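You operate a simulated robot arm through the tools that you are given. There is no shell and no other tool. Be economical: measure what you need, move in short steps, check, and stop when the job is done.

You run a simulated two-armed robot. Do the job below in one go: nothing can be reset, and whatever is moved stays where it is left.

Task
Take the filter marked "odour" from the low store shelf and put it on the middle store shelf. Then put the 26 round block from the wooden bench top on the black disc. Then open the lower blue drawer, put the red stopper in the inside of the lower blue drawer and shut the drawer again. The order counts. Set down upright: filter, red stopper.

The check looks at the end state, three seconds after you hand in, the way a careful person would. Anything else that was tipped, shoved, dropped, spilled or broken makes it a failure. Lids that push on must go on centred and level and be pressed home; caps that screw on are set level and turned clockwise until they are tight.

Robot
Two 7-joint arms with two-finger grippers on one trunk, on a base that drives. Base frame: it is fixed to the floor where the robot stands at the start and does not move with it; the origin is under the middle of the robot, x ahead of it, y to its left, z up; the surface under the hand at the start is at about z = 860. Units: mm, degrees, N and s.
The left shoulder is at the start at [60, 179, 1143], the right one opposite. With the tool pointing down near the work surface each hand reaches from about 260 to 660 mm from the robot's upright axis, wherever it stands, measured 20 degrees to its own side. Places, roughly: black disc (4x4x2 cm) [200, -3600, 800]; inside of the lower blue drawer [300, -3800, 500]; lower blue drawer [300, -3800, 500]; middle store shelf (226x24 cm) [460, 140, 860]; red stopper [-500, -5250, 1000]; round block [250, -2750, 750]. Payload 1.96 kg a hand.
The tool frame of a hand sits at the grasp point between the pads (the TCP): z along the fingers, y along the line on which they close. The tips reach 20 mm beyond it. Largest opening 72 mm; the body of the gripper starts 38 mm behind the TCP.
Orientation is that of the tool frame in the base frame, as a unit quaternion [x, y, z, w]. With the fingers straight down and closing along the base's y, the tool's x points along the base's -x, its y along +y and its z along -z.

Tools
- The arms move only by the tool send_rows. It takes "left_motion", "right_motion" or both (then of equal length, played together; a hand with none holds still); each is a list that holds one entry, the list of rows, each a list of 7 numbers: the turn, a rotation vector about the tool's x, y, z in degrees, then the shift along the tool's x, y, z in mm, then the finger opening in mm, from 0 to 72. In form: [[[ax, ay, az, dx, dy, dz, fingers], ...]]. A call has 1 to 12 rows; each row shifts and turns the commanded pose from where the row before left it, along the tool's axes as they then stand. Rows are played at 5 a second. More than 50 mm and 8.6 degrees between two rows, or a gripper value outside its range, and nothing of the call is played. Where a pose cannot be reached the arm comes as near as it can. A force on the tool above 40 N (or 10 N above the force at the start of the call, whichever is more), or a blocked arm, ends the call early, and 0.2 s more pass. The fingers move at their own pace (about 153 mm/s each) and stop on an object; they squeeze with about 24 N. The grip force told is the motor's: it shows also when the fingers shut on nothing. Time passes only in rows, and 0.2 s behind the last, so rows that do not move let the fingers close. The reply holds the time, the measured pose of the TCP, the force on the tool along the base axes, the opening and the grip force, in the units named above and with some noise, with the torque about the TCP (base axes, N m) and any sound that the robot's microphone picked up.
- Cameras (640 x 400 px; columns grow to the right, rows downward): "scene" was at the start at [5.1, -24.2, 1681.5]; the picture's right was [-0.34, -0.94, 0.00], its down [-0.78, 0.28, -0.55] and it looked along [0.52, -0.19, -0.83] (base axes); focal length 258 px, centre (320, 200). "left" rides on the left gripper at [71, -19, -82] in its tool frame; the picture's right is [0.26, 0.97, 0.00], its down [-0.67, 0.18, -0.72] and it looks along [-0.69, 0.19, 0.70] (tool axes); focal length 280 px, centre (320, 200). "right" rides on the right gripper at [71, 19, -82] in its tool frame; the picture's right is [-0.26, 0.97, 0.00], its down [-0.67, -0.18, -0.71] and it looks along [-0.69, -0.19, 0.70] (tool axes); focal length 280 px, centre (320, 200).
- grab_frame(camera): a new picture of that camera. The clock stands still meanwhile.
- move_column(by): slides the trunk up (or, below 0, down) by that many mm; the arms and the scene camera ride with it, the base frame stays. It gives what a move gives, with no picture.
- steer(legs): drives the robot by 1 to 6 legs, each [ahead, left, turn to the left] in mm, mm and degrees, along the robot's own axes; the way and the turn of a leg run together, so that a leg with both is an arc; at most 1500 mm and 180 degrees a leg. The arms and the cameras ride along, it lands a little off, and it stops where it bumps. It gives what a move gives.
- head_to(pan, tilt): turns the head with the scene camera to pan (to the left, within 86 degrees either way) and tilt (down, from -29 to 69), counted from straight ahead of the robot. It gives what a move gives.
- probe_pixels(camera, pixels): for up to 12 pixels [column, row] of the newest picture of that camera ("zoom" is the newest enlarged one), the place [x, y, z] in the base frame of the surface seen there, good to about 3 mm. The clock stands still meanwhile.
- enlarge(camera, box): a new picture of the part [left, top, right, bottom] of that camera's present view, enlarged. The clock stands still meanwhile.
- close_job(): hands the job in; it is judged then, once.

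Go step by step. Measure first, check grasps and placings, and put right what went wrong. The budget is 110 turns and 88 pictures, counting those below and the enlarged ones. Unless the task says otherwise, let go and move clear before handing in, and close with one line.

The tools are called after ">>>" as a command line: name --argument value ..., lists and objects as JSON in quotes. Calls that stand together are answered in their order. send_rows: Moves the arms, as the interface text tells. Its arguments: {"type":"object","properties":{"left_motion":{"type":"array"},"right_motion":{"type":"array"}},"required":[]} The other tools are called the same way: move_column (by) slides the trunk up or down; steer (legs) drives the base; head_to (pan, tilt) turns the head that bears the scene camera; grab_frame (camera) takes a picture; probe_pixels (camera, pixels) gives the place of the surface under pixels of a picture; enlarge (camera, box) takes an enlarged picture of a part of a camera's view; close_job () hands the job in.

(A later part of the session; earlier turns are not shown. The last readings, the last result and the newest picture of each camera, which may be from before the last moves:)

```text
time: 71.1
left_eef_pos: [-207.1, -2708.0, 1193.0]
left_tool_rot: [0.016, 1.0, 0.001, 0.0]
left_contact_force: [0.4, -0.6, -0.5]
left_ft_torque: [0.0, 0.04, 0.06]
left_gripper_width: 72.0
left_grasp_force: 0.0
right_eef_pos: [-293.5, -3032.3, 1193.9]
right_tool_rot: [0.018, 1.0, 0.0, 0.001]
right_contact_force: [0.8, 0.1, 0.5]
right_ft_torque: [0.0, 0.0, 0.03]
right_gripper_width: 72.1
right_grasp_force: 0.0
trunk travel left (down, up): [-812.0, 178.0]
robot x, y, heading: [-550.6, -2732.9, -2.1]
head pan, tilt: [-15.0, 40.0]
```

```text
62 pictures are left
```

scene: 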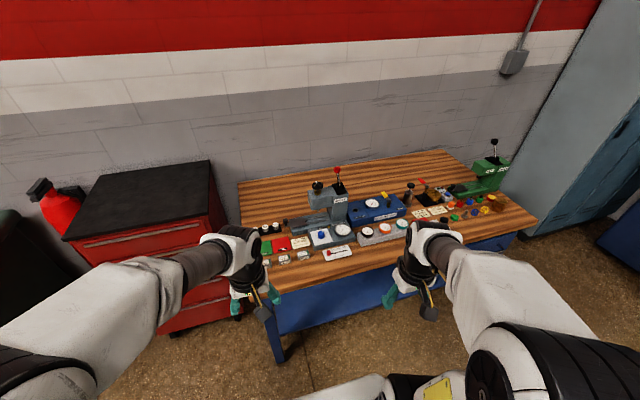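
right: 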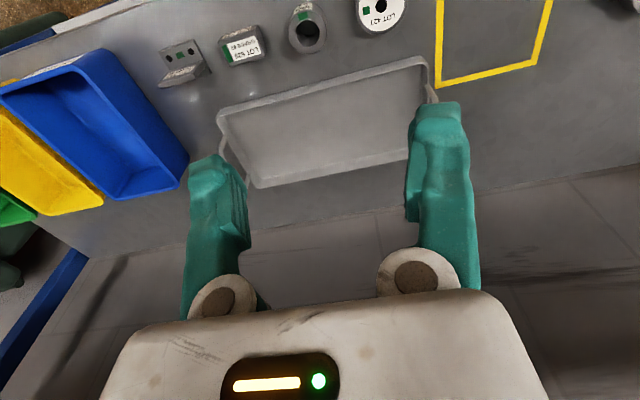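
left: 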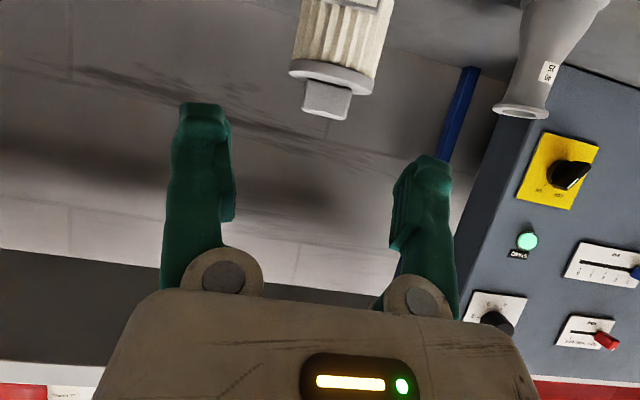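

The bench carries many small things. I'll correct the heading, move closer and enlarge.

>>> steer --legs '[[0, 0, 2]]'

>>> steer --legs '[[130, -250, 0]]'

>>> head_to --pan 0 --tilt 45

>>> enlarge --camera "scene" --box '[160, 100, 480, 300]'

```text
time: 71.9
left_eef_pos: [-208.8, -2697.2, 1193.6]
left_tool_rot: [-0.001, 1.0, 0.0, 0.0]
left_contact_force: [0.6, 0.6, -0.3]
left_ft_torque: [-0.03, -0.04, -0.01]
left_gripper_width: 72.0
left_grasp_force: 0.0
right_eef_pos: [-283.8, -3022.1, 1193.8]
right_tool_rot: [0.0, 1.0, 0.0, 0.0]
right_contact_force: [-0.4, -0.4, -0.7]
right_ft_torque: [-0.02, 0.0, -0.02]
right_gripper_width: 72.0
right_grasp_force: 0.2
trunk travel left (down, up): [-812.0, 178.0]
robot x, y, heading: [-548.0, -2734.4, -0.1]
head pan, tilt: [-15.0, 40.0]
```

```text
time: 73.9
left_eef_pos: [-79.2, -2943.9, 1194.7]
left_tool_rot: [-0.002, 1.0, 0.0, 0.001]
left_contact_force: [0.6, -0.3, -1.2]
left_ft_torque: [0.04, 0.01, 0.0]
left_gripper_width: 72.0
left_grasp_force: 0.0
right_eef_pos: [-154.1, -3269.9, 1194.2]
right_tool_rot: [0.0, 1.0, -0.001, 0.002]
right_contact_force: [0.1, 0.7, -0.3]
right_ft_torque: [0.0, 0.02, -0.01]
right_gripper_width: 71.9
right_grasp_force: 0.0
trunk travel left (down, up): [-812.0, 178.0]
robot x, y, heading: [-421.3, -2981.4, 0.1]
head pan, tilt: [-15.0, 40.0]
```

```text
time: 74.6
left_eef_pos: [-78.4, -2945.8, 1192.6]
left_tool_rot: [-0.001, 1.0, 0.001, -0.001]
left_contact_force: [-0.4, -0.6, -0.3]
left_ft_torque: [-0.02, 0.01, -0.02]
left_gripper_width: 71.9
left_grasp_force: 0.0
right_eef_pos: [-152.8, -3272.8, 1193.4]
right_tool_rot: [0.0, 1.0, 0.001, 0.002]
right_contact_force: [0.6, -0.3, 0.3]
right_ft_torque: [0.01, 0.02, -0.04]
right_gripper_width: 71.9
right_grasp_force: 0.2
trunk travel left (down, up): [-812.0, 178.0]
robot x, y, heading: [-422.1, -2986.5, 0.1]
head pan, tilt: [0.0, 45.0]
```

```text
2.00 times, centred on (320, 200) of scene
```

zoom: 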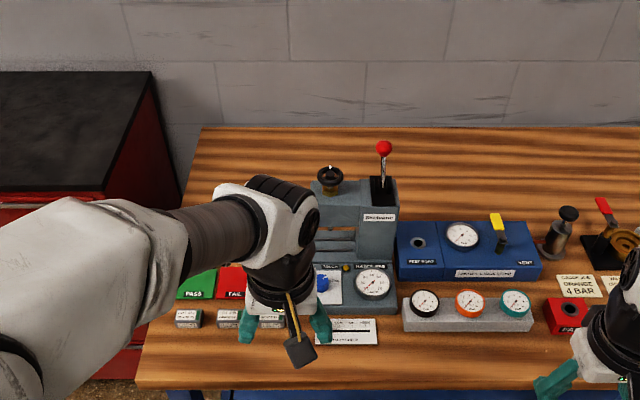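

The left arm hides the small pieces. I'll move so that the area lies between the arms.

>>> steer --legs '[[0, 130, 0]]'

>>> head_to --pan 5 --tilt 48

>>> grab_frame --camera "scene"

>>> enlarge --camera "scene" --box '[210, 110, 450, 260]'

>>> grab_frame --camera "left"

```text
time: 75.9
left_eef_pos: [-79.2, -2817.6, 1192.7]
left_tool_rot: [0.0, 1.0, 0.001, 0.0]
left_contact_force: [-0.1, 0.2, -0.5]
left_ft_torque: [0.01, 0.03, 0.01]
left_gripper_width: 72.0
left_grasp_force: 0.0
right_eef_pos: [-152.9, -3143.4, 1193.0]
right_tool_rot: [0.001, 1.0, 0.0, 0.001]
right_contact_force: [-0.1, 0.7, -0.5]
right_ft_torque: [0.03, -0.01, -0.03]
right_gripper_width: 72.0
right_grasp_force: 0.1
trunk travel left (down, up): [-812.0, 178.0]
robot x, y, heading: [-420.4, -2858.9, -0.1]
head pan, tilt: [0.0, 45.0]
```

```text
time: 76.6
left_eef_pos: [-78.9, -2815.5, 1192.7]
left_tool_rot: [0.0, 1.0, 0.0, 0.001]
left_contact_force: [-0.5, 0.3, -0.3]
left_ft_torque: [0.02, 0.0, 0.02]
left_gripper_width: 71.9
left_grasp_force: 0.0
right_eef_pos: [-153.8, -3141.3, 1194.2]
right_tool_rot: [0.0, 1.0, -0.001, 0.001]
right_contact_force: [-0.6, 0.2, 0.4]
right_ft_torque: [0.03, 0.02, -0.03]
right_gripper_width: 72.1
right_grasp_force: 0.0
trunk travel left (down, up): [-812.0, 178.0]
robot x, y, heading: [-417.6, -2855.5, 0.2]
head pan, tilt: [5.0, 48.0]
```

```text
60 pictures are left
```

scene: 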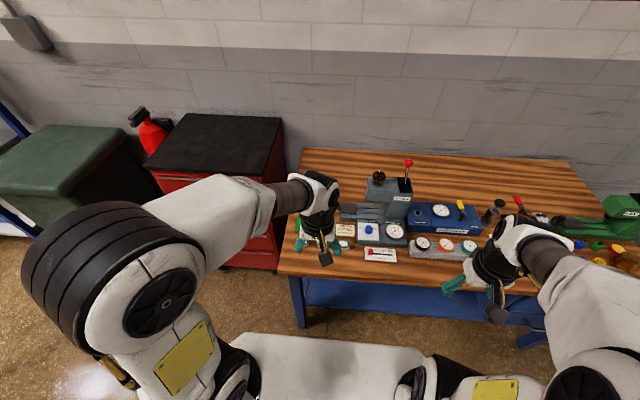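

```text
2.67 times, centred on (330, 185) of scene
```

zoom: 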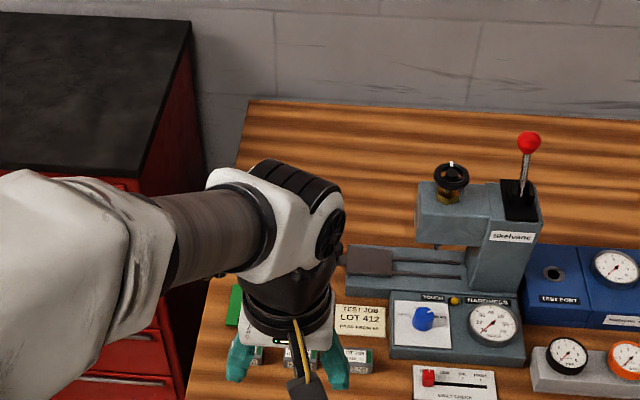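

```text
58 pictures are left
```

left: 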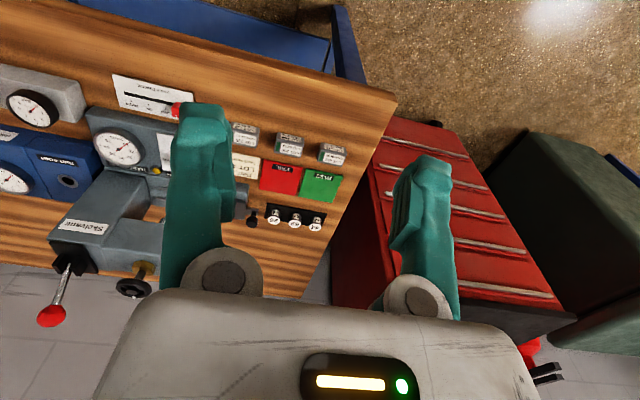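

Three labelled round pieces stand at (275,218), (296,222) and (316,225) in the left picture, and three square ones at (245..332,145). I'll enlarge both.

>>> enlarge --camera "left" --box '[210, 110, 370, 250]'

>>> probe_pixels --camera "left" --pixels '[[275, 218], [296, 222], [316, 225], [245, 128], [288, 140], [332, 147], [300, 240], [320, 190], [252, 220]]'

```text
2.86 times, centred on (290, 180) of left
```

zoom: 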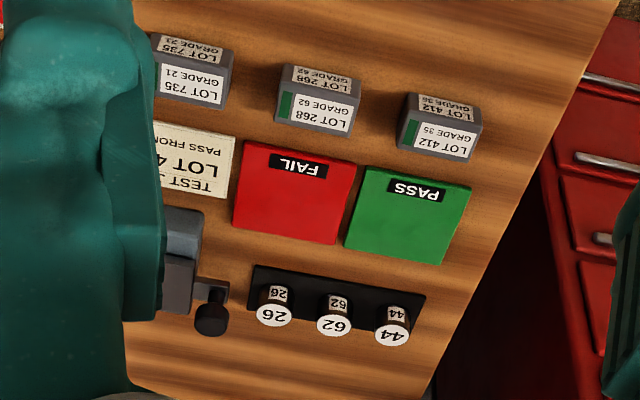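

```text
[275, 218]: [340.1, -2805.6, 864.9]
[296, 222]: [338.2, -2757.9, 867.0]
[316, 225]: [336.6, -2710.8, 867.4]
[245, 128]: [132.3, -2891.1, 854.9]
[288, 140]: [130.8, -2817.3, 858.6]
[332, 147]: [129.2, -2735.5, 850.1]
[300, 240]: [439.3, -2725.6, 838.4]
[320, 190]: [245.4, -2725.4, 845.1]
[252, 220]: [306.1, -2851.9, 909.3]
```

The 26 block is at about (340, -2805) with its top at z 866. I'll check the size of the robot's base and look for the black disc to the right.

>>> probe_pixels --camera "scene" --pixels '[[320, 336], [250, 340], [410, 350], [330, 390], [290, 276], [300, 320], [350, 300]]'

>>> head_to --pan -45 --tilt 35

>>> grab_frame --camera "scene"

```text
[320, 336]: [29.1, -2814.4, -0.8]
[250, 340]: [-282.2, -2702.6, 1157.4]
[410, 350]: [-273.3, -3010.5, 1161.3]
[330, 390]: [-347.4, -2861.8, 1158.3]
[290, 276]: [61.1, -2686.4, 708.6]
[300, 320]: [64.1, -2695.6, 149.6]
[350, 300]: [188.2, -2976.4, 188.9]
```

```text
time: 77.8
left_eef_pos: [-79.7, -2815.6, 1192.4]
left_tool_rot: [-0.001, 1.0, 0.001, 0.0]
left_contact_force: [-0.3, 0.7, -0.9]
left_ft_torque: [-0.04, -0.02, 0.0]
left_gripper_width: 71.8
left_grasp_force: 0.0
right_eef_pos: [-153.8, -3141.9, 1194.4]
right_tool_rot: [-0.001, 1.0, -0.001, 0.001]
right_contact_force: [0.4, -0.3, 0.1]
right_ft_torque: [0.03, 0.0, -0.04]
right_gripper_width: 71.9
right_grasp_force: 0.0
trunk travel left (down, up): [-812.0, 178.0]
robot x, y, heading: [-424.5, -2855.9, 0.1]
head pan, tilt: [-45.0, 35.0]
```

```text
56 pictures are left
```

scene: 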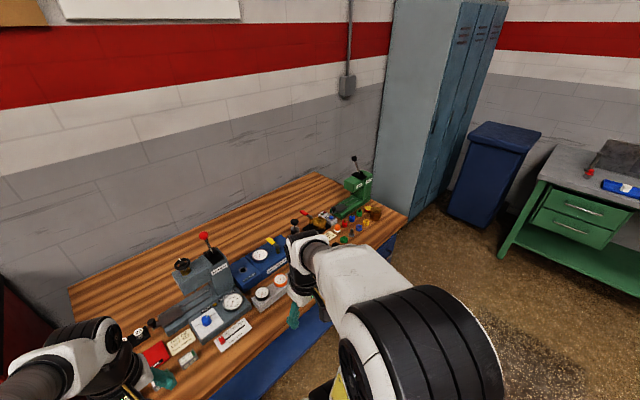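

I'll turn the left hand 90° so that it closes along x, clear of the neighbouring blocks and the knob, and then extend it 240 mm.

>>> send_rows --left_motion '[[[0, 0, 8.2, 0, 0, 0, 60], [0, 0, 8.2, 0, 0, 0, 60], [0, 0, 8.2, 0, 0, 0, 60], [0, 0, 8.2, 0, 0, 0, 60], [0, 0, 8.2, 0, 0, 0, 60], [0, 0, 8.2, 0, 0, 0, 60], [0, 0, 8.2, 0, 0, 0, 60], [0, 0, 8.2, 0, 0, 0, 60], [0, 0, 8.2, 0, 0, 0, 60], [0, 0, 8.2, 0, 0, 0, 60], [0, 0, 8, 0, 0, 0, 60]]]'

>>> send_rows --left_motion '[[[0, 0, 0, 0, 40, 0, 60], [0, 0, 0, 0, 40, 0, 60], [0, 0, 0, 0, 40, 0, 60], [0, 0, 0, 0, 40, 0, 60], [0, 0, 0, 0, 40, 0, 60], [0, 0, 0, 0, 40, 0, 60]]]'

>>> head_to --pan 0 --tilt 50

>>> grab_frame --camera "scene"

```text
time: 80.2
left_eef_pos: [-79.2, -2815.9, 1193.7]
left_tool_rot: [0.708, 0.707, 0.0, 0.001]
left_contact_force: [-0.1, -0.2, -0.5]
left_ft_torque: [-0.01, -0.01, 0.0]
left_gripper_width: 59.7
left_grasp_force: 0.0
right_eef_pos: [-153.7, -3142.8, 1193.4]
right_tool_rot: [0.001, 1.0, -0.001, 0.001]
right_contact_force: [0.3, -0.3, -0.6]
right_ft_torque: [0.0, 0.0, 0.0]
right_gripper_width: 71.8
right_grasp_force: 0.1
trunk travel left (down, up): [-812.0, 178.0]
robot x, y, heading: [-423.4, -2856.0, 0.2]
head pan, tilt: [-45.0, 35.0]
```

```text
time: 81.6
left_eef_pos: [-3.8, -2815.0, 1179.4]
left_tool_rot: [0.706, 0.708, 0.002, 0.003]
left_contact_force: [0.4, -0.7, -0.2]
left_ft_torque: [-0.02, 0.03, -0.01]
left_gripper_width: 60.1
left_grasp_force: 0.0
left hand out of reach, approached as far as the arm can: row 1, 2, 3, 4, 5, 6
right_eef_pos: [-153.1, -3142.2, 1194.3]
right_tool_rot: [-0.001, 1.0, 0.0, 0.002]
right_contact_force: [-0.9, -0.1, -0.2]
right_ft_torque: [-0.01, 0.0, 0.01]
right_gripper_width: 72.1
right_grasp_force: 0.1
trunk travel left (down, up): [-812.0, 178.0]
robot x, y, heading: [-423.5, -2855.8, -0.0]
head pan, tilt: [-45.0, 35.0]
```

```text
time: 82.7
left_eef_pos: [-3.5, -2814.2, 1179.7]
left_tool_rot: [0.707, 0.708, 0.002, 0.004]
left_contact_force: [0.3, 0.1, -0.7]
left_ft_torque: [-0.01, -0.01, 0.0]
left_gripper_width: 60.1
left_grasp_force: 0.0
right_eef_pos: [-153.9, -3142.8, 1194.4]
right_tool_rot: [-0.001, 1.0, 0.0, 0.001]
right_contact_force: [0.0, 0.5, 0.4]
right_ft_torque: [-0.01, 0.02, 0.0]
right_gripper_width: 72.2
right_grasp_force: 0.2
trunk travel left (down, up): [-812.0, 178.0]
robot x, y, heading: [-425.3, -2857.1, 0.1]
head pan, tilt: [0.0, 50.0]
```

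```text
55 pictures are left
```

scene: 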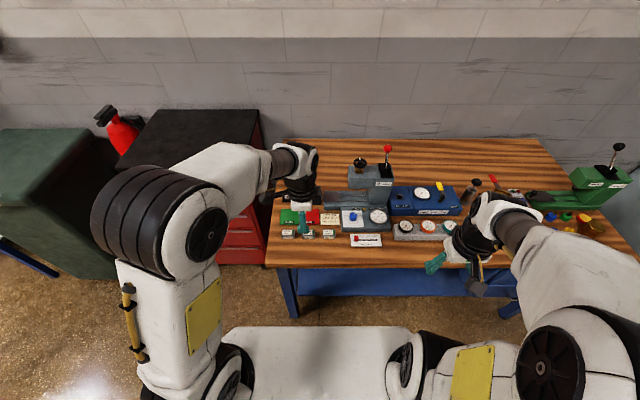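

The reach falls short because the hand is as high as the shoulder. I'll lower the hand relative to the shoulder.

>>> send_rows --left_motion '[[[0, 0, 0, 0, 0, 40, 60], [0, 0, 0, 0, 0, 40, 60], [0, 0, 0, 0, 0, 40, 60], [0, 0, 0, 0, 0, 40, 60], [0, 0, 0, 0, 0, 0, 60]]]'

```text
time: 83.9
left_eef_pos: [-4.0, -2813.0, 1018.4]
left_tool_rot: [0.706, 0.708, 0.0, 0.0]
left_contact_force: [-0.4, 0.7, 0.4]
left_ft_torque: [-0.02, -0.01, 0.02]
left_gripper_width: 59.9
left_grasp_force: 0.1
right_eef_pos: [-153.1, -3141.9, 1194.8]
right_tool_rot: [-0.001, 1.0, 0.0, 0.002]
right_contact_force: [0.4, 0.0, 0.2]
right_ft_torque: [0.0, -0.03, 0.02]
right_gripper_width: 71.7
right_grasp_force: 0.2
trunk travel left (down, up): [-812.0, 178.0]
robot x, y, heading: [-417.4, -2857.2, 0.3]
head pan, tilt: [0.0, 50.0]
```

Now I'll extend the arm ahead.

>>> send_rows --left_motion '[[[0, 0, 0, 0, 40, 0, 60], [0, 0, 0, 0, 40, 0, 60], [0, 0, 0, 0, 40, 0, 60], [0, 0, 0, 0, 30, 0, 60], [0, 0, 0, 0, 0, 0, 60]]]'

>>> steer --legs '[[100, 0, 0]]'

>>> grab_frame --camera "left"

```text
time: 85.1
left_eef_pos: [144.4, -2813.6, 1018.4]
left_tool_rot: [0.707, 0.708, 0.001, 0.0]
left_contact_force: [-0.2, 0.9, -0.3]
left_ft_torque: [0.0, 0.03, -0.02]
left_gripper_width: 60.1
left_grasp_force: 0.0
right_eef_pos: [-154.5, -3142.1, 1194.1]
right_tool_rot: [0.0, 1.0, 0.0, 0.003]
right_contact_force: [-0.5, 0.3, 0.0]
right_ft_torque: [0.04, -0.01, 0.01]
right_gripper_width: 72.2
right_grasp_force: 0.1
trunk travel left (down, up): [-812.0, 178.0]
robot x, y, heading: [-420.5, -2855.4, -0.1]
head pan, tilt: [0.0, 50.0]
```

```text
time: 86.2
left_eef_pos: [245.2, -2814.1, 1019.7]
left_tool_rot: [0.706, 0.708, 0.0, 0.001]
left_contact_force: [-0.5, -0.7, -0.9]
left_ft_torque: [0.01, -0.04, -0.01]
left_gripper_width: 59.7
left_grasp_force: 0.0
right_eef_pos: [-53.8, -3142.6, 1193.2]
right_tool_rot: [-0.001, 1.0, 0.0, 0.0]
right_contact_force: [0.7, 0.5, -0.1]
right_ft_torque: [-0.02, 0.01, -0.04]
right_gripper_width: 71.9
right_grasp_force: 0.1
trunk travel left (down, up): [-812.0, 178.0]
robot x, y, heading: [-323.0, -2856.4, 0.0]
head pan, tilt: [0.0, 50.0]
```

```text
54 pictures are left
```

left: 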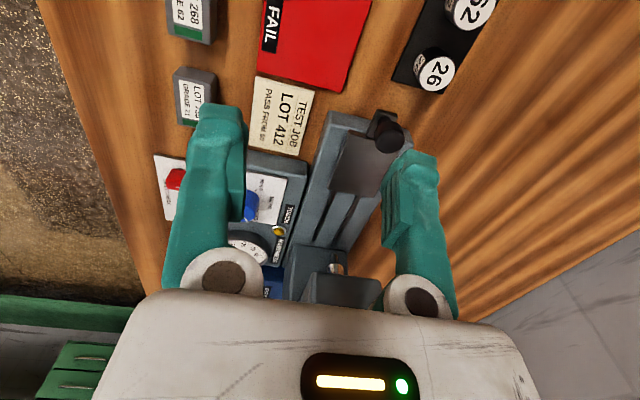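

Block 26 shows at (435,72) with the black knob at (388,135). I'll probe these.

>>> probe_pixels --camera "left" --pixels '[[436, 74], [420, 70], [453, 78], [440, 58], [432, 90], [420, 58], [402, 75], [455, 50], [390, 138], [383, 120], [370, 160], [474, 10]]'

>>> enlarge --camera "left" --box '[340, 0, 500, 160]'

```text
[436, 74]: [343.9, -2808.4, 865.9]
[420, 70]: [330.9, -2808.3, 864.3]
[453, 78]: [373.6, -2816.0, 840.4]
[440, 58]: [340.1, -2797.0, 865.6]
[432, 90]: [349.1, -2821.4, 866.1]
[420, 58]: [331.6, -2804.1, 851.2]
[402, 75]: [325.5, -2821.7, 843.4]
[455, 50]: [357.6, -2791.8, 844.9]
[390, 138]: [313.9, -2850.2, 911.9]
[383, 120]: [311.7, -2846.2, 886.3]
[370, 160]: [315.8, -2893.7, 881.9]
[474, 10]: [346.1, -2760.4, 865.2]
```

```text
2.50 times, centred on (420, 80) of left
```

zoom: 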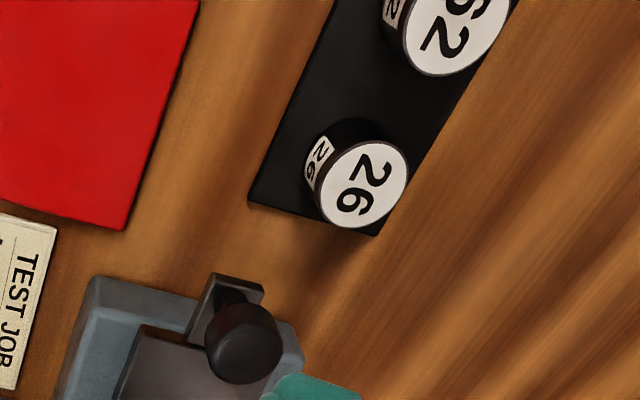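

The block's centre is (343, -2808), its diameter about 26, and the strip top is at z 844. I'll aim at (343, -2804) to stay clear of the knob, with the tips kept above the strip.

>>> steer --legs '[[98, 10, 0]]'

>>> grab_frame --camera "left"

```text
time: 87.4
left_eef_pos: [343.4, -2803.3, 1019.5]
left_tool_rot: [0.707, 0.707, 0.0, 0.0]
left_contact_force: [-0.9, 0.4, 0.7]
left_ft_torque: [0.02, -0.01, 0.04]
left_gripper_width: 60.0
left_grasp_force: 0.2
right_eef_pos: [44.0, -3132.4, 1194.3]
right_tool_rot: [0.0, 1.0, 0.0, 0.0]
right_contact_force: [0.4, -0.5, -0.5]
right_ft_torque: [0.01, -0.01, 0.0]
right_gripper_width: 72.0
right_grasp_force: 0.0
trunk travel left (down, up): [-812.0, 178.0]
robot x, y, heading: [-223.7, -2848.2, 0.4]
head pan, tilt: [0.0, 50.0]
```

```text
52 pictures are left
```

left: 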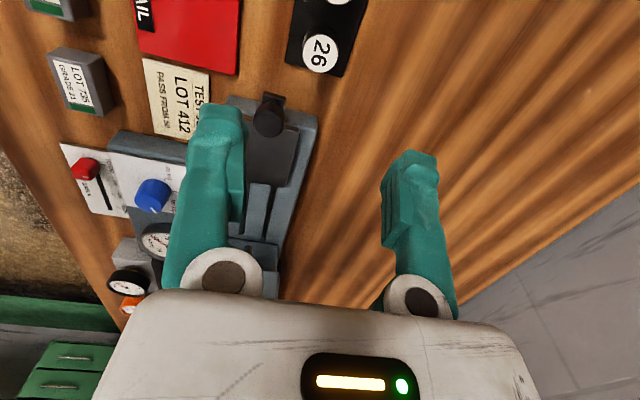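

I'll lower 110 mm and check the alignment.

>>> send_rows --left_motion '[[[0, 0, 0, 0, 0, 40, 48], [0, 0, 0, 0, 0, 40, 48], [0, 0, 0, 0, 0, 30, 48], [0, 0, 0, 0, 0, 0, 48]]]'

>>> grab_frame --camera "left"

```text
time: 88.4
left_eef_pos: [343.1, -2804.4, 910.0]
left_tool_rot: [0.708, 0.707, 0.0, 0.001]
left_contact_force: [-0.6, -0.3, -0.6]
left_ft_torque: [-0.04, 0.0, 0.05]
left_gripper_width: 47.8
left_grasp_force: 0.1
right_eef_pos: [43.0, -3132.9, 1194.2]
right_tool_rot: [0.001, 1.0, 0.0, 0.002]
right_contact_force: [-0.1, -0.2, 0.0]
right_ft_torque: [0.0, 0.0, -0.04]
right_gripper_width: 71.7
right_grasp_force: 0.1
trunk travel left (down, up): [-812.0, 178.0]
robot x, y, heading: [-222.4, -2848.8, -0.2]
head pan, tilt: [0.0, 50.0]
```

```text
51 pictures are left
```

left: 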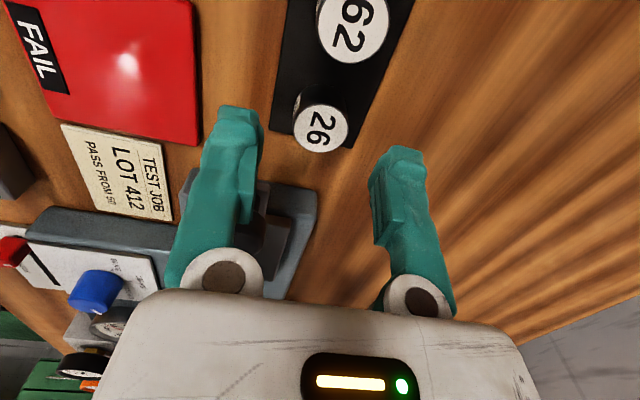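

The block lies centred between the fingers. I'll lower to z 867 and close.

>>> send_rows --left_motion '[[[0, 0, 0, 0, 0, 20, 48], [0, 0, 0, 0, 0, 15, 48], [0, 0, 0, 0, 0, 8, 48], [0, 0, 0, 0, 0, 0, 48]]]'

>>> send_rows --left_motion '[[[0, 0, 0, 0, 0, 0, 30], [0, 0, 0, 0, 0, 0, 10], [0, 0, 0, 0, 0, 0, 10], [0, 0, 0, 0, 0, -10, 10], [0, 0, 0, 0, 0, -30, 10], [0, 0, 0, 0, 0, -40, 10], [0, 0, 0, 0, 0, -40, 10], [0, 0, 0, 0, 0, -30, 10]]]'

>>> grab_frame --camera "left"

```text
time: 89.4
left_eef_pos: [344.0, -2803.6, 867.3]
left_tool_rot: [0.707, 0.707, 0.001, 0.001]
left_contact_force: [-0.1, 0.1, 0.2]
left_ft_torque: [-0.01, 0.02, -0.01]
left_gripper_width: 48.4
left_grasp_force: 0.0
right_eef_pos: [43.8, -3133.2, 1193.8]
right_tool_rot: [0.001, 1.0, 0.001, 0.001]
right_contact_force: [-0.4, -0.1, -0.1]
right_ft_torque: [-0.02, 0.02, 0.01]
right_gripper_width: 72.0
right_grasp_force: 0.1
trunk travel left (down, up): [-812.0, 178.0]
robot x, y, heading: [-223.1, -2845.4, 0.1]
head pan, tilt: [0.0, 50.0]
```

```text
time: 91.2
left_eef_pos: [343.4, -2803.9, 1018.8]
left_tool_rot: [0.707, 0.707, -0.001, 0.0]
left_contact_force: [-0.1, 0.2, -0.9]
left_ft_torque: [0.02, -0.01, -0.01]
left_gripper_width: 27.9
left_grasp_force: 24.1
right_eef_pos: [43.0, -3131.6, 1194.4]
right_tool_rot: [0.001, 1.0, 0.001, 0.001]
right_contact_force: [0.3, -0.5, -0.3]
right_ft_torque: [-0.03, 0.04, -0.04]
right_gripper_width: 71.8
right_grasp_force: 0.1
trunk travel left (down, up): [-812.0, 178.0]
robot x, y, heading: [-226.1, -2846.6, -0.1]
head pan, tilt: [0.0, 50.0]
```

```text
50 pictures are left
```

left: 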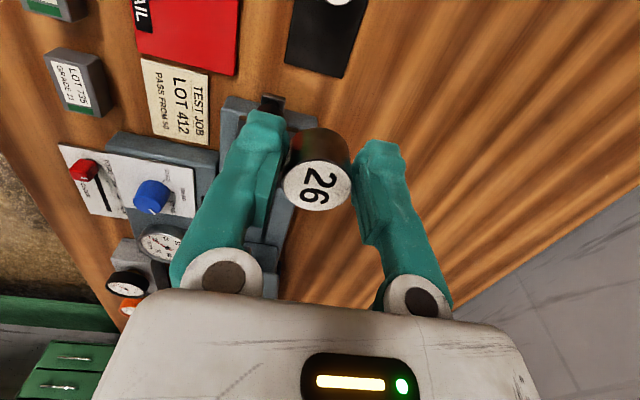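

The 26 block is held, with its bottom about 23 mm below the TCP. I'll back off, drive right to near y -3500 and find the black disc.

>>> steer --legs '[[-330, 0, 0], [0, -600, 0]]'

>>> head_to --pan -15 --tilt 42

>>> grab_frame --camera "scene"

```text
time: 96.3
left_eef_pos: [14.5, -3410.9, 1017.1]
left_tool_rot: [0.709, 0.705, 0.0, 0.0]
left_contact_force: [0.1, -0.5, -0.8]
left_ft_torque: [0.04, 0.03, 0.03]
left_gripper_width: 27.8
left_grasp_force: 24.0
right_eef_pos: [-285.0, -3737.6, 1194.9]
right_tool_rot: [0.002, 1.0, 0.0, 0.001]
right_contact_force: [0.3, 0.4, -0.3]
right_ft_torque: [0.04, 0.02, 0.0]
right_gripper_width: 72.2
right_grasp_force: 0.1
trunk travel left (down, up): [-812.0, 178.0]
robot x, y, heading: [-551.8, -3452.0, -0.4]
head pan, tilt: [0.0, 50.0]
```

```text
time: 97.1
left_eef_pos: [15.7, -3411.5, 1017.0]
left_tool_rot: [0.708, 0.706, -0.001, -0.001]
left_contact_force: [0.2, -0.5, -1.3]
left_ft_torque: [0.0, 0.02, -0.05]
left_gripper_width: 27.8
left_grasp_force: 24.0
right_eef_pos: [-285.5, -3739.7, 1194.1]
right_tool_rot: [0.003, 1.0, -0.001, 0.001]
right_contact_force: [0.4, -0.4, -0.4]
right_ft_torque: [0.0, -0.04, 0.0]
right_gripper_width: 72.0
right_grasp_force: 0.0
trunk travel left (down, up): [-812.0, 178.0]
robot x, y, heading: [-547.9, -3451.8, -0.3]
head pan, tilt: [-15.0, 42.0]
```

```text
49 pictures are left
```

scene: 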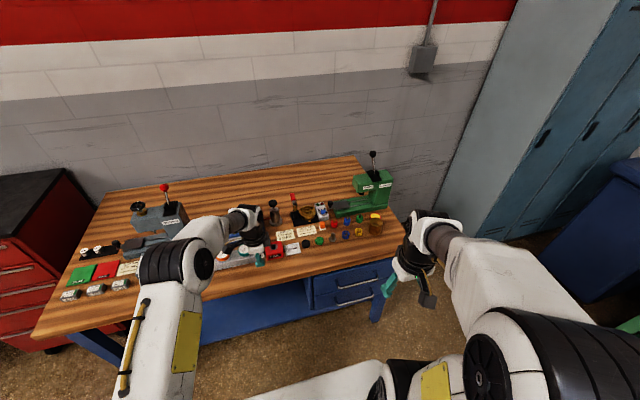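

The blue drawers are at (345,283), and small coloured pieces lie around (330,235). I'll enlarge there.

>>> enlarge --camera "scene" --box '[255, 190, 415, 310]'

```text
3.33 times, centred on (335, 250) of scene
```

zoom: 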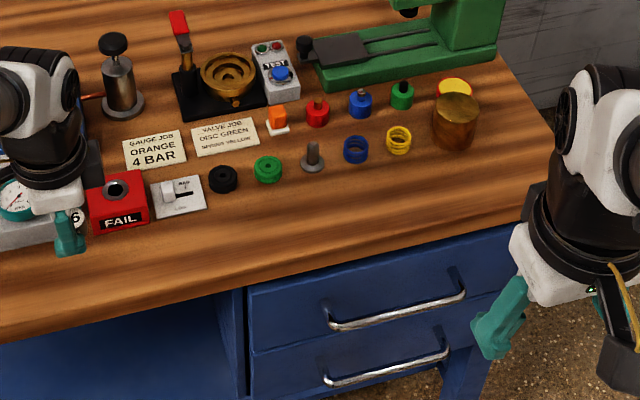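

The black disc is at zoom (223,178). I'll probe it, its neighbours and the drawers.

>>> probe_pixels --camera "zoom" --pixels '[[222, 174], [210, 180], [236, 180], [223, 190], [223, 167], [268, 163], [180, 197], [178, 186], [250, 205], [395, 310], [385, 370], [330, 325]]'

```text
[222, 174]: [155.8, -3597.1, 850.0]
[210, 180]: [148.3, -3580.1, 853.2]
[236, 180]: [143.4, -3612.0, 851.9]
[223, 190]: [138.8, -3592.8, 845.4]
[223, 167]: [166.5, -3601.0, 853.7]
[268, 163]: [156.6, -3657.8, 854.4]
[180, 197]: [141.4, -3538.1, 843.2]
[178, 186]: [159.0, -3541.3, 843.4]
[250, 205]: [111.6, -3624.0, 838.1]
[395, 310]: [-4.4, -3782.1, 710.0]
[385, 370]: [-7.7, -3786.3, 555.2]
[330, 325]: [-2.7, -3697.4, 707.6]
```

I'll bring the left hand over the near side of the disc to see it with the wrist camera.

>>> steer --legs '[[0, -60, 0.3], [137, 0, 0]]'

>>> grab_frame --camera "left"

```text
time: 99.0
left_eef_pos: [152.2, -3468.2, 1017.0]
left_tool_rot: [0.707, 0.707, 0.0, 0.0]
left_contact_force: [0.0, 1.3, -1.0]
left_ft_torque: [-0.02, -0.01, -0.01]
left_gripper_width: 27.8
left_grasp_force: 24.2
right_eef_pos: [-148.2, -3796.2, 1193.8]
right_tool_rot: [0.001, 1.0, -0.001, 0.002]
right_contact_force: [-0.5, -0.4, -0.1]
right_ft_torque: [-0.02, -0.05, -0.04]
right_gripper_width: 71.8
right_grasp_force: 0.1
trunk travel left (down, up): [-812.0, 178.0]
robot x, y, heading: [-413.0, -3509.3, -0.0]
head pan, tilt: [-15.0, 42.0]
```

```text
47 pictures are left
```

left: 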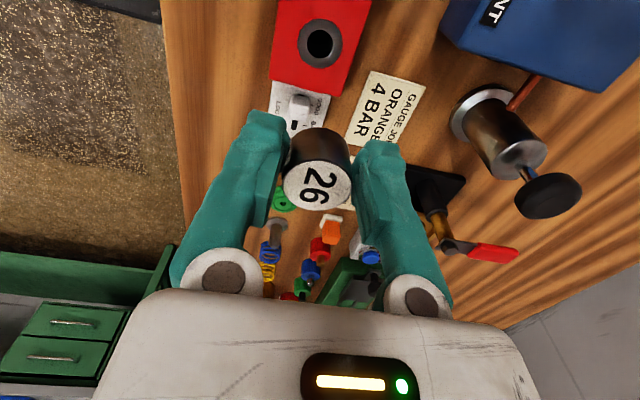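

The fingers hide the disc. I'll use the scene camera for a precise look.

>>> probe_pixels --camera "left" --pixels '[[548, 196], [490, 115], [300, 108], [320, 45], [430, 222]]'

>>> head_to --pan -12 --tilt 55

>>> enlarge --camera "scene" --box '[280, 130, 400, 230]'

```text
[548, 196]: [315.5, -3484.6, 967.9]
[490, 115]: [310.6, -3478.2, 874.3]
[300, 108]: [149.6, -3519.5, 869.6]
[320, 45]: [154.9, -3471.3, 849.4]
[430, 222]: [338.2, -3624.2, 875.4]
```

```text
time: 99.8
left_eef_pos: [153.8, -3468.5, 1015.9]
left_tool_rot: [0.707, 0.707, 0.0, -0.001]
left_contact_force: [0.1, 0.7, -0.4]
left_ft_torque: [-0.04, 0.01, 0.01]
left_gripper_width: 27.7
left_grasp_force: 24.1
right_eef_pos: [-146.1, -3796.1, 1193.9]
right_tool_rot: [0.001, 1.0, 0.0, 0.0]
right_contact_force: [0.6, -0.3, -0.8]
right_ft_torque: [0.0, 0.05, -0.01]
right_gripper_width: 71.9
right_grasp_force: 0.0
trunk travel left (down, up): [-812.0, 178.0]
robot x, y, heading: [-416.5, -3510.0, 0.1]
head pan, tilt: [-12.0, 55.0]
```

```text
4.00 times, centred on (340, 180) of scene
```

zoom: 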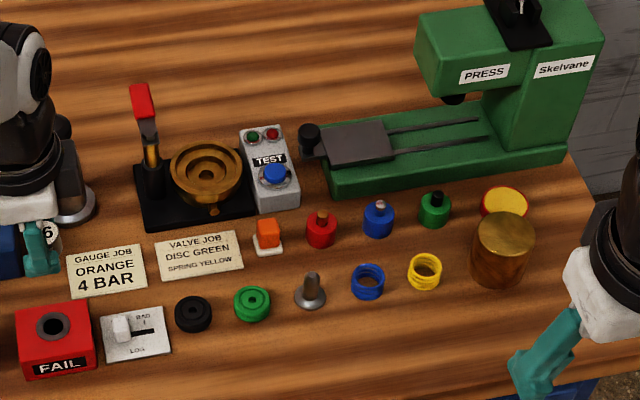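

The disc shows clearly at zoom (193,310). I'll probe its rim.

>>> probe_pixels --camera "zoom" --pixels '[[177, 308], [210, 307], [193, 298], [194, 320], [182, 301], [205, 301], [183, 317], [205, 316], [194, 308], [150, 312], [120, 325], [235, 302]]'

```text
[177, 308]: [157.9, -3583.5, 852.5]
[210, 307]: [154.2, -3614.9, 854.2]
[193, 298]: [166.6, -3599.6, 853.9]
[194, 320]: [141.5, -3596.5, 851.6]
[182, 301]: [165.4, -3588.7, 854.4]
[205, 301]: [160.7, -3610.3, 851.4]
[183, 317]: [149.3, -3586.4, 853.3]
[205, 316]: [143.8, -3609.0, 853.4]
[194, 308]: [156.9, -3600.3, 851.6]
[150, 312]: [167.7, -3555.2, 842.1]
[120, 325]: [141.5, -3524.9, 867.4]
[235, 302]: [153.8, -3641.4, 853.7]
```

The disc's centre is (154, -3599) and its top is at z 853.5. The block sits 4 mm to -y of the TCP, so the TCP target is (154, -3595).

>>> steer --legs '[[0, -127, 0]]'

>>> send_rows --left_motion '[[[0, 0, 0, 0, 0, 40, 10], [0, 0, 0, 0, 0, 40, 10], [0, 0, 0, 0, 0, 30, 10], [0, 0, 0, 0, 0, 0, 10]]]'

>>> enlarge --camera "scene" --box '[240, 120, 360, 220]'

>>> grab_frame --camera "left"

```text
time: 101.0
left_eef_pos: [152.5, -3596.1, 1016.7]
left_tool_rot: [0.707, 0.707, -0.001, 0.0]
left_contact_force: [0.5, 0.4, -0.5]
left_ft_torque: [0.01, 0.0, -0.01]
left_gripper_width: 27.5
left_grasp_force: 23.4
right_eef_pos: [-147.4, -3924.0, 1193.6]
right_tool_rot: [0.001, 1.0, 0.0, 0.0]
right_contact_force: [-0.2, -0.4, 0.4]
right_ft_torque: [-0.01, 0.01, 0.01]
right_gripper_width: 71.9
right_grasp_force: 0.1
trunk travel left (down, up): [-812.0, 178.0]
robot x, y, heading: [-412.4, -3635.2, -0.3]
head pan, tilt: [-12.0, 55.0]
```

```text
time: 102.0
left_eef_pos: [152.9, -3595.8, 906.1]
left_tool_rot: [0.707, 0.707, 0.001, 0.001]
left_contact_force: [-0.1, -0.2, -0.1]
left_ft_torque: [0.01, -0.01, 0.02]
left_gripper_width: 27.8
left_grasp_force: 24.0
right_eef_pos: [-148.2, -3923.6, 1194.8]
right_tool_rot: [0.001, 1.0, 0.0, 0.001]
right_contact_force: [-0.6, -0.1, 0.3]
right_ft_torque: [-0.03, -0.01, 0.0]
right_gripper_width: 71.8
right_grasp_force: 0.1
trunk travel left (down, up): [-812.0, 178.0]
robot x, y, heading: [-415.7, -3638.3, -0.1]
head pan, tilt: [-12.0, 55.0]
```

```text
4.00 times, centred on (300, 170) of scene
```

zoom: 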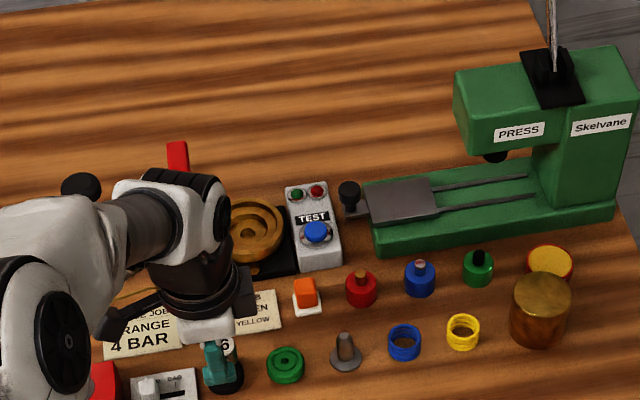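

```text
44 pictures are left
```

left: 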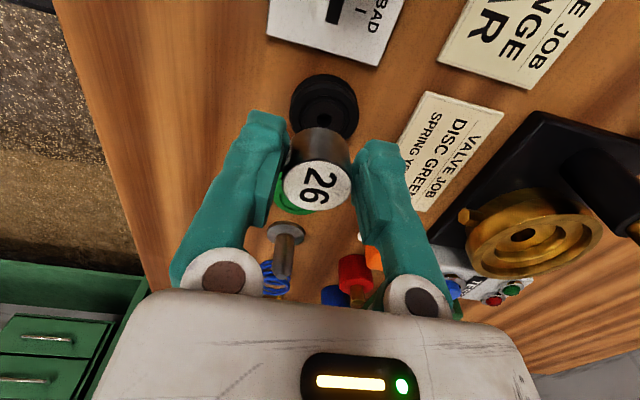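

The disc at (325,104) lies below the block (318,187). I'll probe both to compare their centres.

>>> probe_pixels --camera "left" --pixels '[[298, 100], [355, 103], [327, 78], [343, 82], [312, 80], [318, 187], [288, 185], [348, 188], [319, 166], [316, 207]]'

```text
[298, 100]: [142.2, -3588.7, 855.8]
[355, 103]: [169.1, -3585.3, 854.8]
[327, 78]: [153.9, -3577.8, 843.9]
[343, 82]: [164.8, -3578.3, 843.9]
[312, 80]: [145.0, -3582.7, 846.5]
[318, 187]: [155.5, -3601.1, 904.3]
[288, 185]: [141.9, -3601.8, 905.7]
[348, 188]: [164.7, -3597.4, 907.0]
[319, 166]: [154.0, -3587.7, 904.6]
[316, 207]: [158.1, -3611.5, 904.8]
```

Both centres agree within about 2 mm. I'll lower in small steps until contact.

>>> send_rows --left_motion '[[[0, 0, 0, 0, 1, 15, 10], [0, 0, 0, 0, 0, 9, 10], [0, 0, 0, 0, 0, 3, 10], [0, 0, 0, 0, 0, 1.5, 10], [0, 0, 0, 0, 0, 0, 10]]]'

```text
time: 103.2
left_eef_pos: [154.1, -3596.5, 878.5]
left_tool_rot: [0.707, 0.707, 0.0, 0.0]
left_contact_force: [-0.5, 0.5, 6.9]
left_ft_torque: [0.0, 0.0, 0.01]
left_gripper_width: 27.7
left_grasp_force: 23.7
right_eef_pos: [-147.8, -3924.1, 1193.9]
right_tool_rot: [0.001, 1.0, 0.0, 0.002]
right_contact_force: [-0.3, 0.2, 0.7]
right_ft_torque: [0.02, 0.02, -0.01]
right_gripper_width: 72.0
right_grasp_force: 0.0
trunk travel left (down, up): [-812.0, 178.0]
robot x, y, heading: [-410.0, -3639.3, -0.2]
head pan, tilt: [-12.0, 55.0]
```

It is in contact at about 7 N. I'll open, rise and check.

>>> send_rows --left_motion '[[[0, 0, 0, 0, 0, 0, 32], [0, 0, 0, 0, 0, 0, 44], [0, 0, 0, 0, 0, 0, 44], [0, 0, 0, 0, 0, -15, 44], [0, 0, 0, 0, 0, -30, 44], [0, 0, 0, 0, 0, -40, 44], [0, 0, 0, 0, 0, -40, 44]]]'

>>> grab_frame --camera "left"

```text
time: 104.8
left_eef_pos: [154.4, -3596.7, 1003.5]
left_tool_rot: [0.707, 0.707, 0.0, 0.0]
left_contact_force: [-0.5, -0.7, 0.1]
left_ft_torque: [0.01, -0.03, 0.05]
left_gripper_width: 44.3
left_grasp_force: 0.0
right_eef_pos: [-148.0, -3924.3, 1195.0]
right_tool_rot: [0.001, 1.0, 0.0, 0.001]
right_contact_force: [0.0, 0.4, 0.1]
right_ft_torque: [0.0, 0.02, 0.02]
right_gripper_width: 71.8
right_grasp_force: 0.1
trunk travel left (down, up): [-812.0, 178.0]
robot x, y, heading: [-411.6, -3636.6, 0.1]
head pan, tilt: [-12.0, 55.0]
```

```text
43 pictures are left
```

left: 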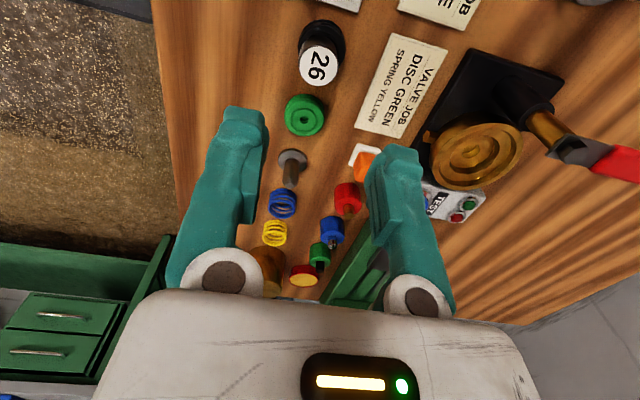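

The 26 block sits on the black disc at (318,60). Next is the drawer: I'll back off, lower the trunk and look at it.

>>> steer --legs '[[-450, 0, 0]]'

>>> move_column --by -400

>>> send_rows --left_motion '[[[-8.2, 0, 0, 0, 0, 0, 60], [-8.2, 0, 0, 0, 0, 0, 60], [-8.2, 0, 0, 0, 0, 0, 60], [-8.2, 0, 0, 0, 0, 0, 60], [-8.2, 0, 0, 0, 0, 0, 60], [-8.2, 0, 0, 0, 0, 0, 60], [-8.2, 0, 0, 0, 0, 0, 60], [-8.2, 0, 0, 0, 0, 0, 60], [-8.2, 0, 0, 0, 0, 0, 60], [-8.2, 0, 0, 0, 0, 0, 60], [-8, 0, 0, 0, 0, 0, 60]]]'

>>> head_to --pan -10 --tilt 35

>>> grab_frame --camera "scene"

```text
time: 107.5
left_eef_pos: [-294.7, -3596.0, 1003.3]
left_tool_rot: [0.708, 0.707, 0.0, 0.0]
left_contact_force: [0.2, 0.0, -0.3]
left_ft_torque: [-0.02, 0.04, -0.05]
left_gripper_width: 44.0
left_grasp_force: 0.1
right_eef_pos: [-597.7, -3924.5, 1194.1]
right_tool_rot: [0.002, 1.0, 0.0, 0.0]
right_contact_force: [0.2, 0.6, -0.1]
right_ft_torque: [0.0, 0.0, 0.03]
right_gripper_width: 72.0
right_grasp_force: 0.0
trunk travel left (down, up): [-812.0, 178.0]
robot x, y, heading: [-862.0, -3635.0, 0.1]
head pan, tilt: [-12.0, 55.0]
```

```text
time: 111.4
left_eef_pos: [-296.2, -3597.0, 603.4]
left_tool_rot: [0.708, 0.707, 0.0, 0.0]
left_contact_force: [-0.4, 0.0, -0.4]
left_ft_torque: [0.0, -0.01, 0.0]
left_gripper_width: 44.2
left_grasp_force: 0.0
right_eef_pos: [-597.6, -3924.0, 794.5]
right_tool_rot: [0.002, 1.0, 0.0, 0.001]
right_contact_force: [0.2, -0.7, -0.1]
right_ft_torque: [0.02, 0.0, 0.0]
right_gripper_width: 71.9
right_grasp_force: 0.0
trunk travel left (down, up): [-412.0, 578.0]
robot x, y, heading: [-864.3, -3636.6, -0.1]
head pan, tilt: [-12.0, 55.0]
```

```text
time: 114.0
left_eef_pos: [-287.9, -3611.6, 629.4]
left_tool_rot: [0.474, 0.51, 0.491, 0.524]
left_contact_force: [-0.4, 0.3, 0.4]
left_ft_torque: [-0.01, 0.01, 0.03]
left_gripper_width: 60.0
left_grasp_force: 0.0
right_eef_pos: [-597.8, -3922.4, 793.5]
right_tool_rot: [0.002, 1.0, 0.0, 0.001]
right_contact_force: [0.4, 0.5, -0.3]
right_ft_torque: [-0.03, 0.0, 0.0]
right_gripper_width: 72.1
right_grasp_force: 0.1
trunk travel left (down, up): [-412.0, 578.0]
robot x, y, heading: [-868.0, -3638.9, -0.2]
head pan, tilt: [-12.0, 55.0]
stopped in row 11 (left hand): the arm was blocked; the commanded pose is now the measured one
```

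```text
time: 114.8
left_eef_pos: [-287.8, -3611.4, 628.8]
left_tool_rot: [0.475, 0.51, 0.491, 0.523]
left_contact_force: [0.0, 0.5, -0.1]
left_ft_torque: [-0.02, 0.0, 0.03]
left_gripper_width: 60.1
left_grasp_force: 0.0
right_eef_pos: [-598.3, -3924.8, 793.7]
right_tool_rot: [0.001, 1.0, 0.0, 0.001]
right_contact_force: [-0.1, 0.8, 0.1]
right_ft_torque: [-0.02, 0.03, 0.01]
right_gripper_width: 72.1
right_grasp_force: 0.1
trunk travel left (down, up): [-412.0, 578.0]
robot x, y, heading: [-861.6, -3635.8, -0.1]
head pan, tilt: [-10.0, 35.0]
```

```text
42 pictures are left
```

scene: 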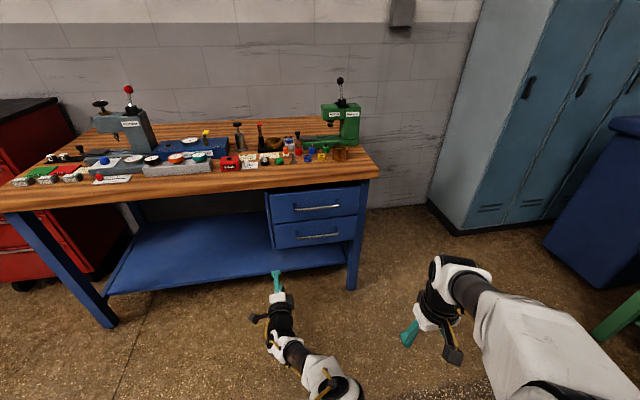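

The arm took the horizontal pose to within a few degrees. I'll enlarge the drawers and probe the handles.

>>> enlarge --camera "scene" --box '[250, 170, 390, 260]'

>>> probe_pixels --camera "zoom" --pixels '[[220, 303], [310, 297], [400, 288], [225, 180], [310, 173], [120, 260], [310, 330], [150, 300], [480, 270], [310, 275], [310, 310], [310, 220]]'

```text
4.44 times, centred on (320, 215) of scene
```

zoom: 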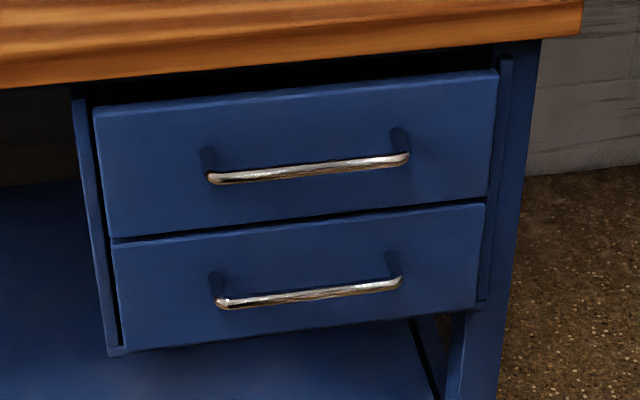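

```text
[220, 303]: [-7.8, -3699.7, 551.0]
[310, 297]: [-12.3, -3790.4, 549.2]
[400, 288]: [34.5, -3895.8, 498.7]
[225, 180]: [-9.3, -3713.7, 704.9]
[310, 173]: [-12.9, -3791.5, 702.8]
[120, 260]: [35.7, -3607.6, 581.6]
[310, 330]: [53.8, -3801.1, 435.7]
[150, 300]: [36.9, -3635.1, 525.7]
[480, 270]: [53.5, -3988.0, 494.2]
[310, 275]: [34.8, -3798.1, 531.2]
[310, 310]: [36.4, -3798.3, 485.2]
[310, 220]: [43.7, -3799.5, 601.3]
```

The lower handle bar is at about x -8, z 550, y -3700..-3890, and the drawer front is at x 35. I'll line the hand up with the bar.

>>> move_column --by -79

>>> steer --legs '[[0, -179, 0], [200, 0, 0]]'

>>> grab_frame --camera "left"

>>> grab_frame --camera "scene"

```text
time: 116.0
left_eef_pos: [-287.7, -3611.4, 549.9]
left_tool_rot: [0.474, 0.51, 0.491, 0.523]
left_contact_force: [0.1, 0.2, 0.3]
left_ft_torque: [0.0, -0.01, -0.03]
left_gripper_width: 60.1
left_grasp_force: 0.1
right_eef_pos: [-597.4, -3922.9, 714.6]
right_tool_rot: [0.002, 1.0, 0.0, 0.001]
right_contact_force: [-0.4, 0.1, -0.1]
right_ft_torque: [-0.02, 0.02, -0.03]
right_gripper_width: 72.1
right_grasp_force: 0.0
trunk travel left (down, up): [-333.0, 657.0]
robot x, y, heading: [-864.4, -3636.3, -0.1]
head pan, tilt: [-10.0, 35.0]
```

```text
time: 118.7
left_eef_pos: [-86.5, -3790.4, 549.7]
left_tool_rot: [0.476, 0.51, 0.489, 0.524]
left_contact_force: [-0.3, 0.3, 0.5]
left_ft_torque: [0.05, 0.0, 0.0]
left_gripper_width: 60.0
left_grasp_force: 0.0
right_eef_pos: [-396.4, -4101.5, 714.4]
right_tool_rot: [0.003, 1.0, 0.0, 0.001]
right_contact_force: [-0.3, 0.3, -0.3]
right_ft_torque: [-0.02, -0.04, -0.02]
right_gripper_width: 72.1
right_grasp_force: 0.1
trunk travel left (down, up): [-333.0, 657.0]
robot x, y, heading: [-660.8, -3812.2, -0.4]
head pan, tilt: [-10.0, 35.0]
```

```text
40 pictures are left
```

left: 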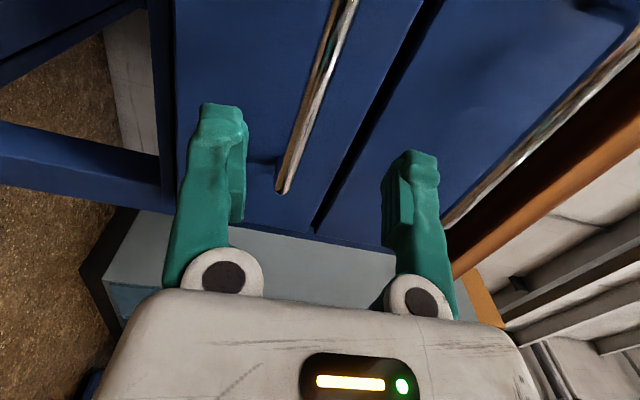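

```text
39 pictures are left
```

scene: 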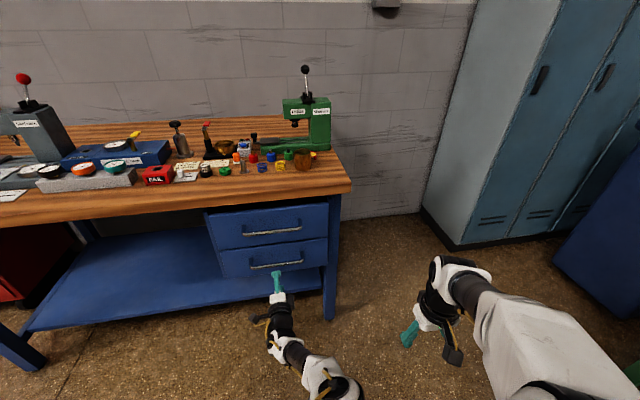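

The bar lies between the fingers' lines. I'll go ahead 76 mm and look.

>>> steer --legs '[[76, 0, 0]]'

>>> grab_frame --camera "left"

```text
time: 119.7
left_eef_pos: [-10.2, -3791.8, 550.2]
left_tool_rot: [0.475, 0.51, 0.49, 0.524]
left_contact_force: [0.1, 0.2, 0.2]
left_ft_torque: [-0.02, 0.01, -0.02]
left_gripper_width: 60.1
left_grasp_force: 0.0
right_eef_pos: [-321.5, -4103.4, 715.0]
right_tool_rot: [0.003, 1.0, 0.0, 0.001]
right_contact_force: [0.4, 0.2, 0.3]
right_ft_torque: [-0.01, -0.01, 0.0]
right_gripper_width: 71.8
right_grasp_force: 0.0
trunk travel left (down, up): [-333.0, 657.0]
robot x, y, heading: [-589.1, -3817.2, 0.3]
head pan, tilt: [-10.0, 35.0]
```

```text
38 pictures are left
```

left: 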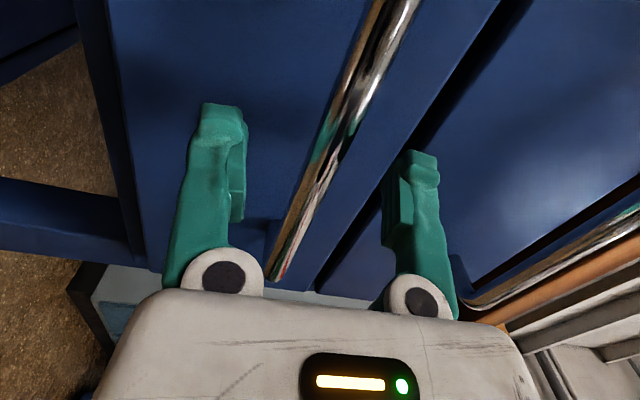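

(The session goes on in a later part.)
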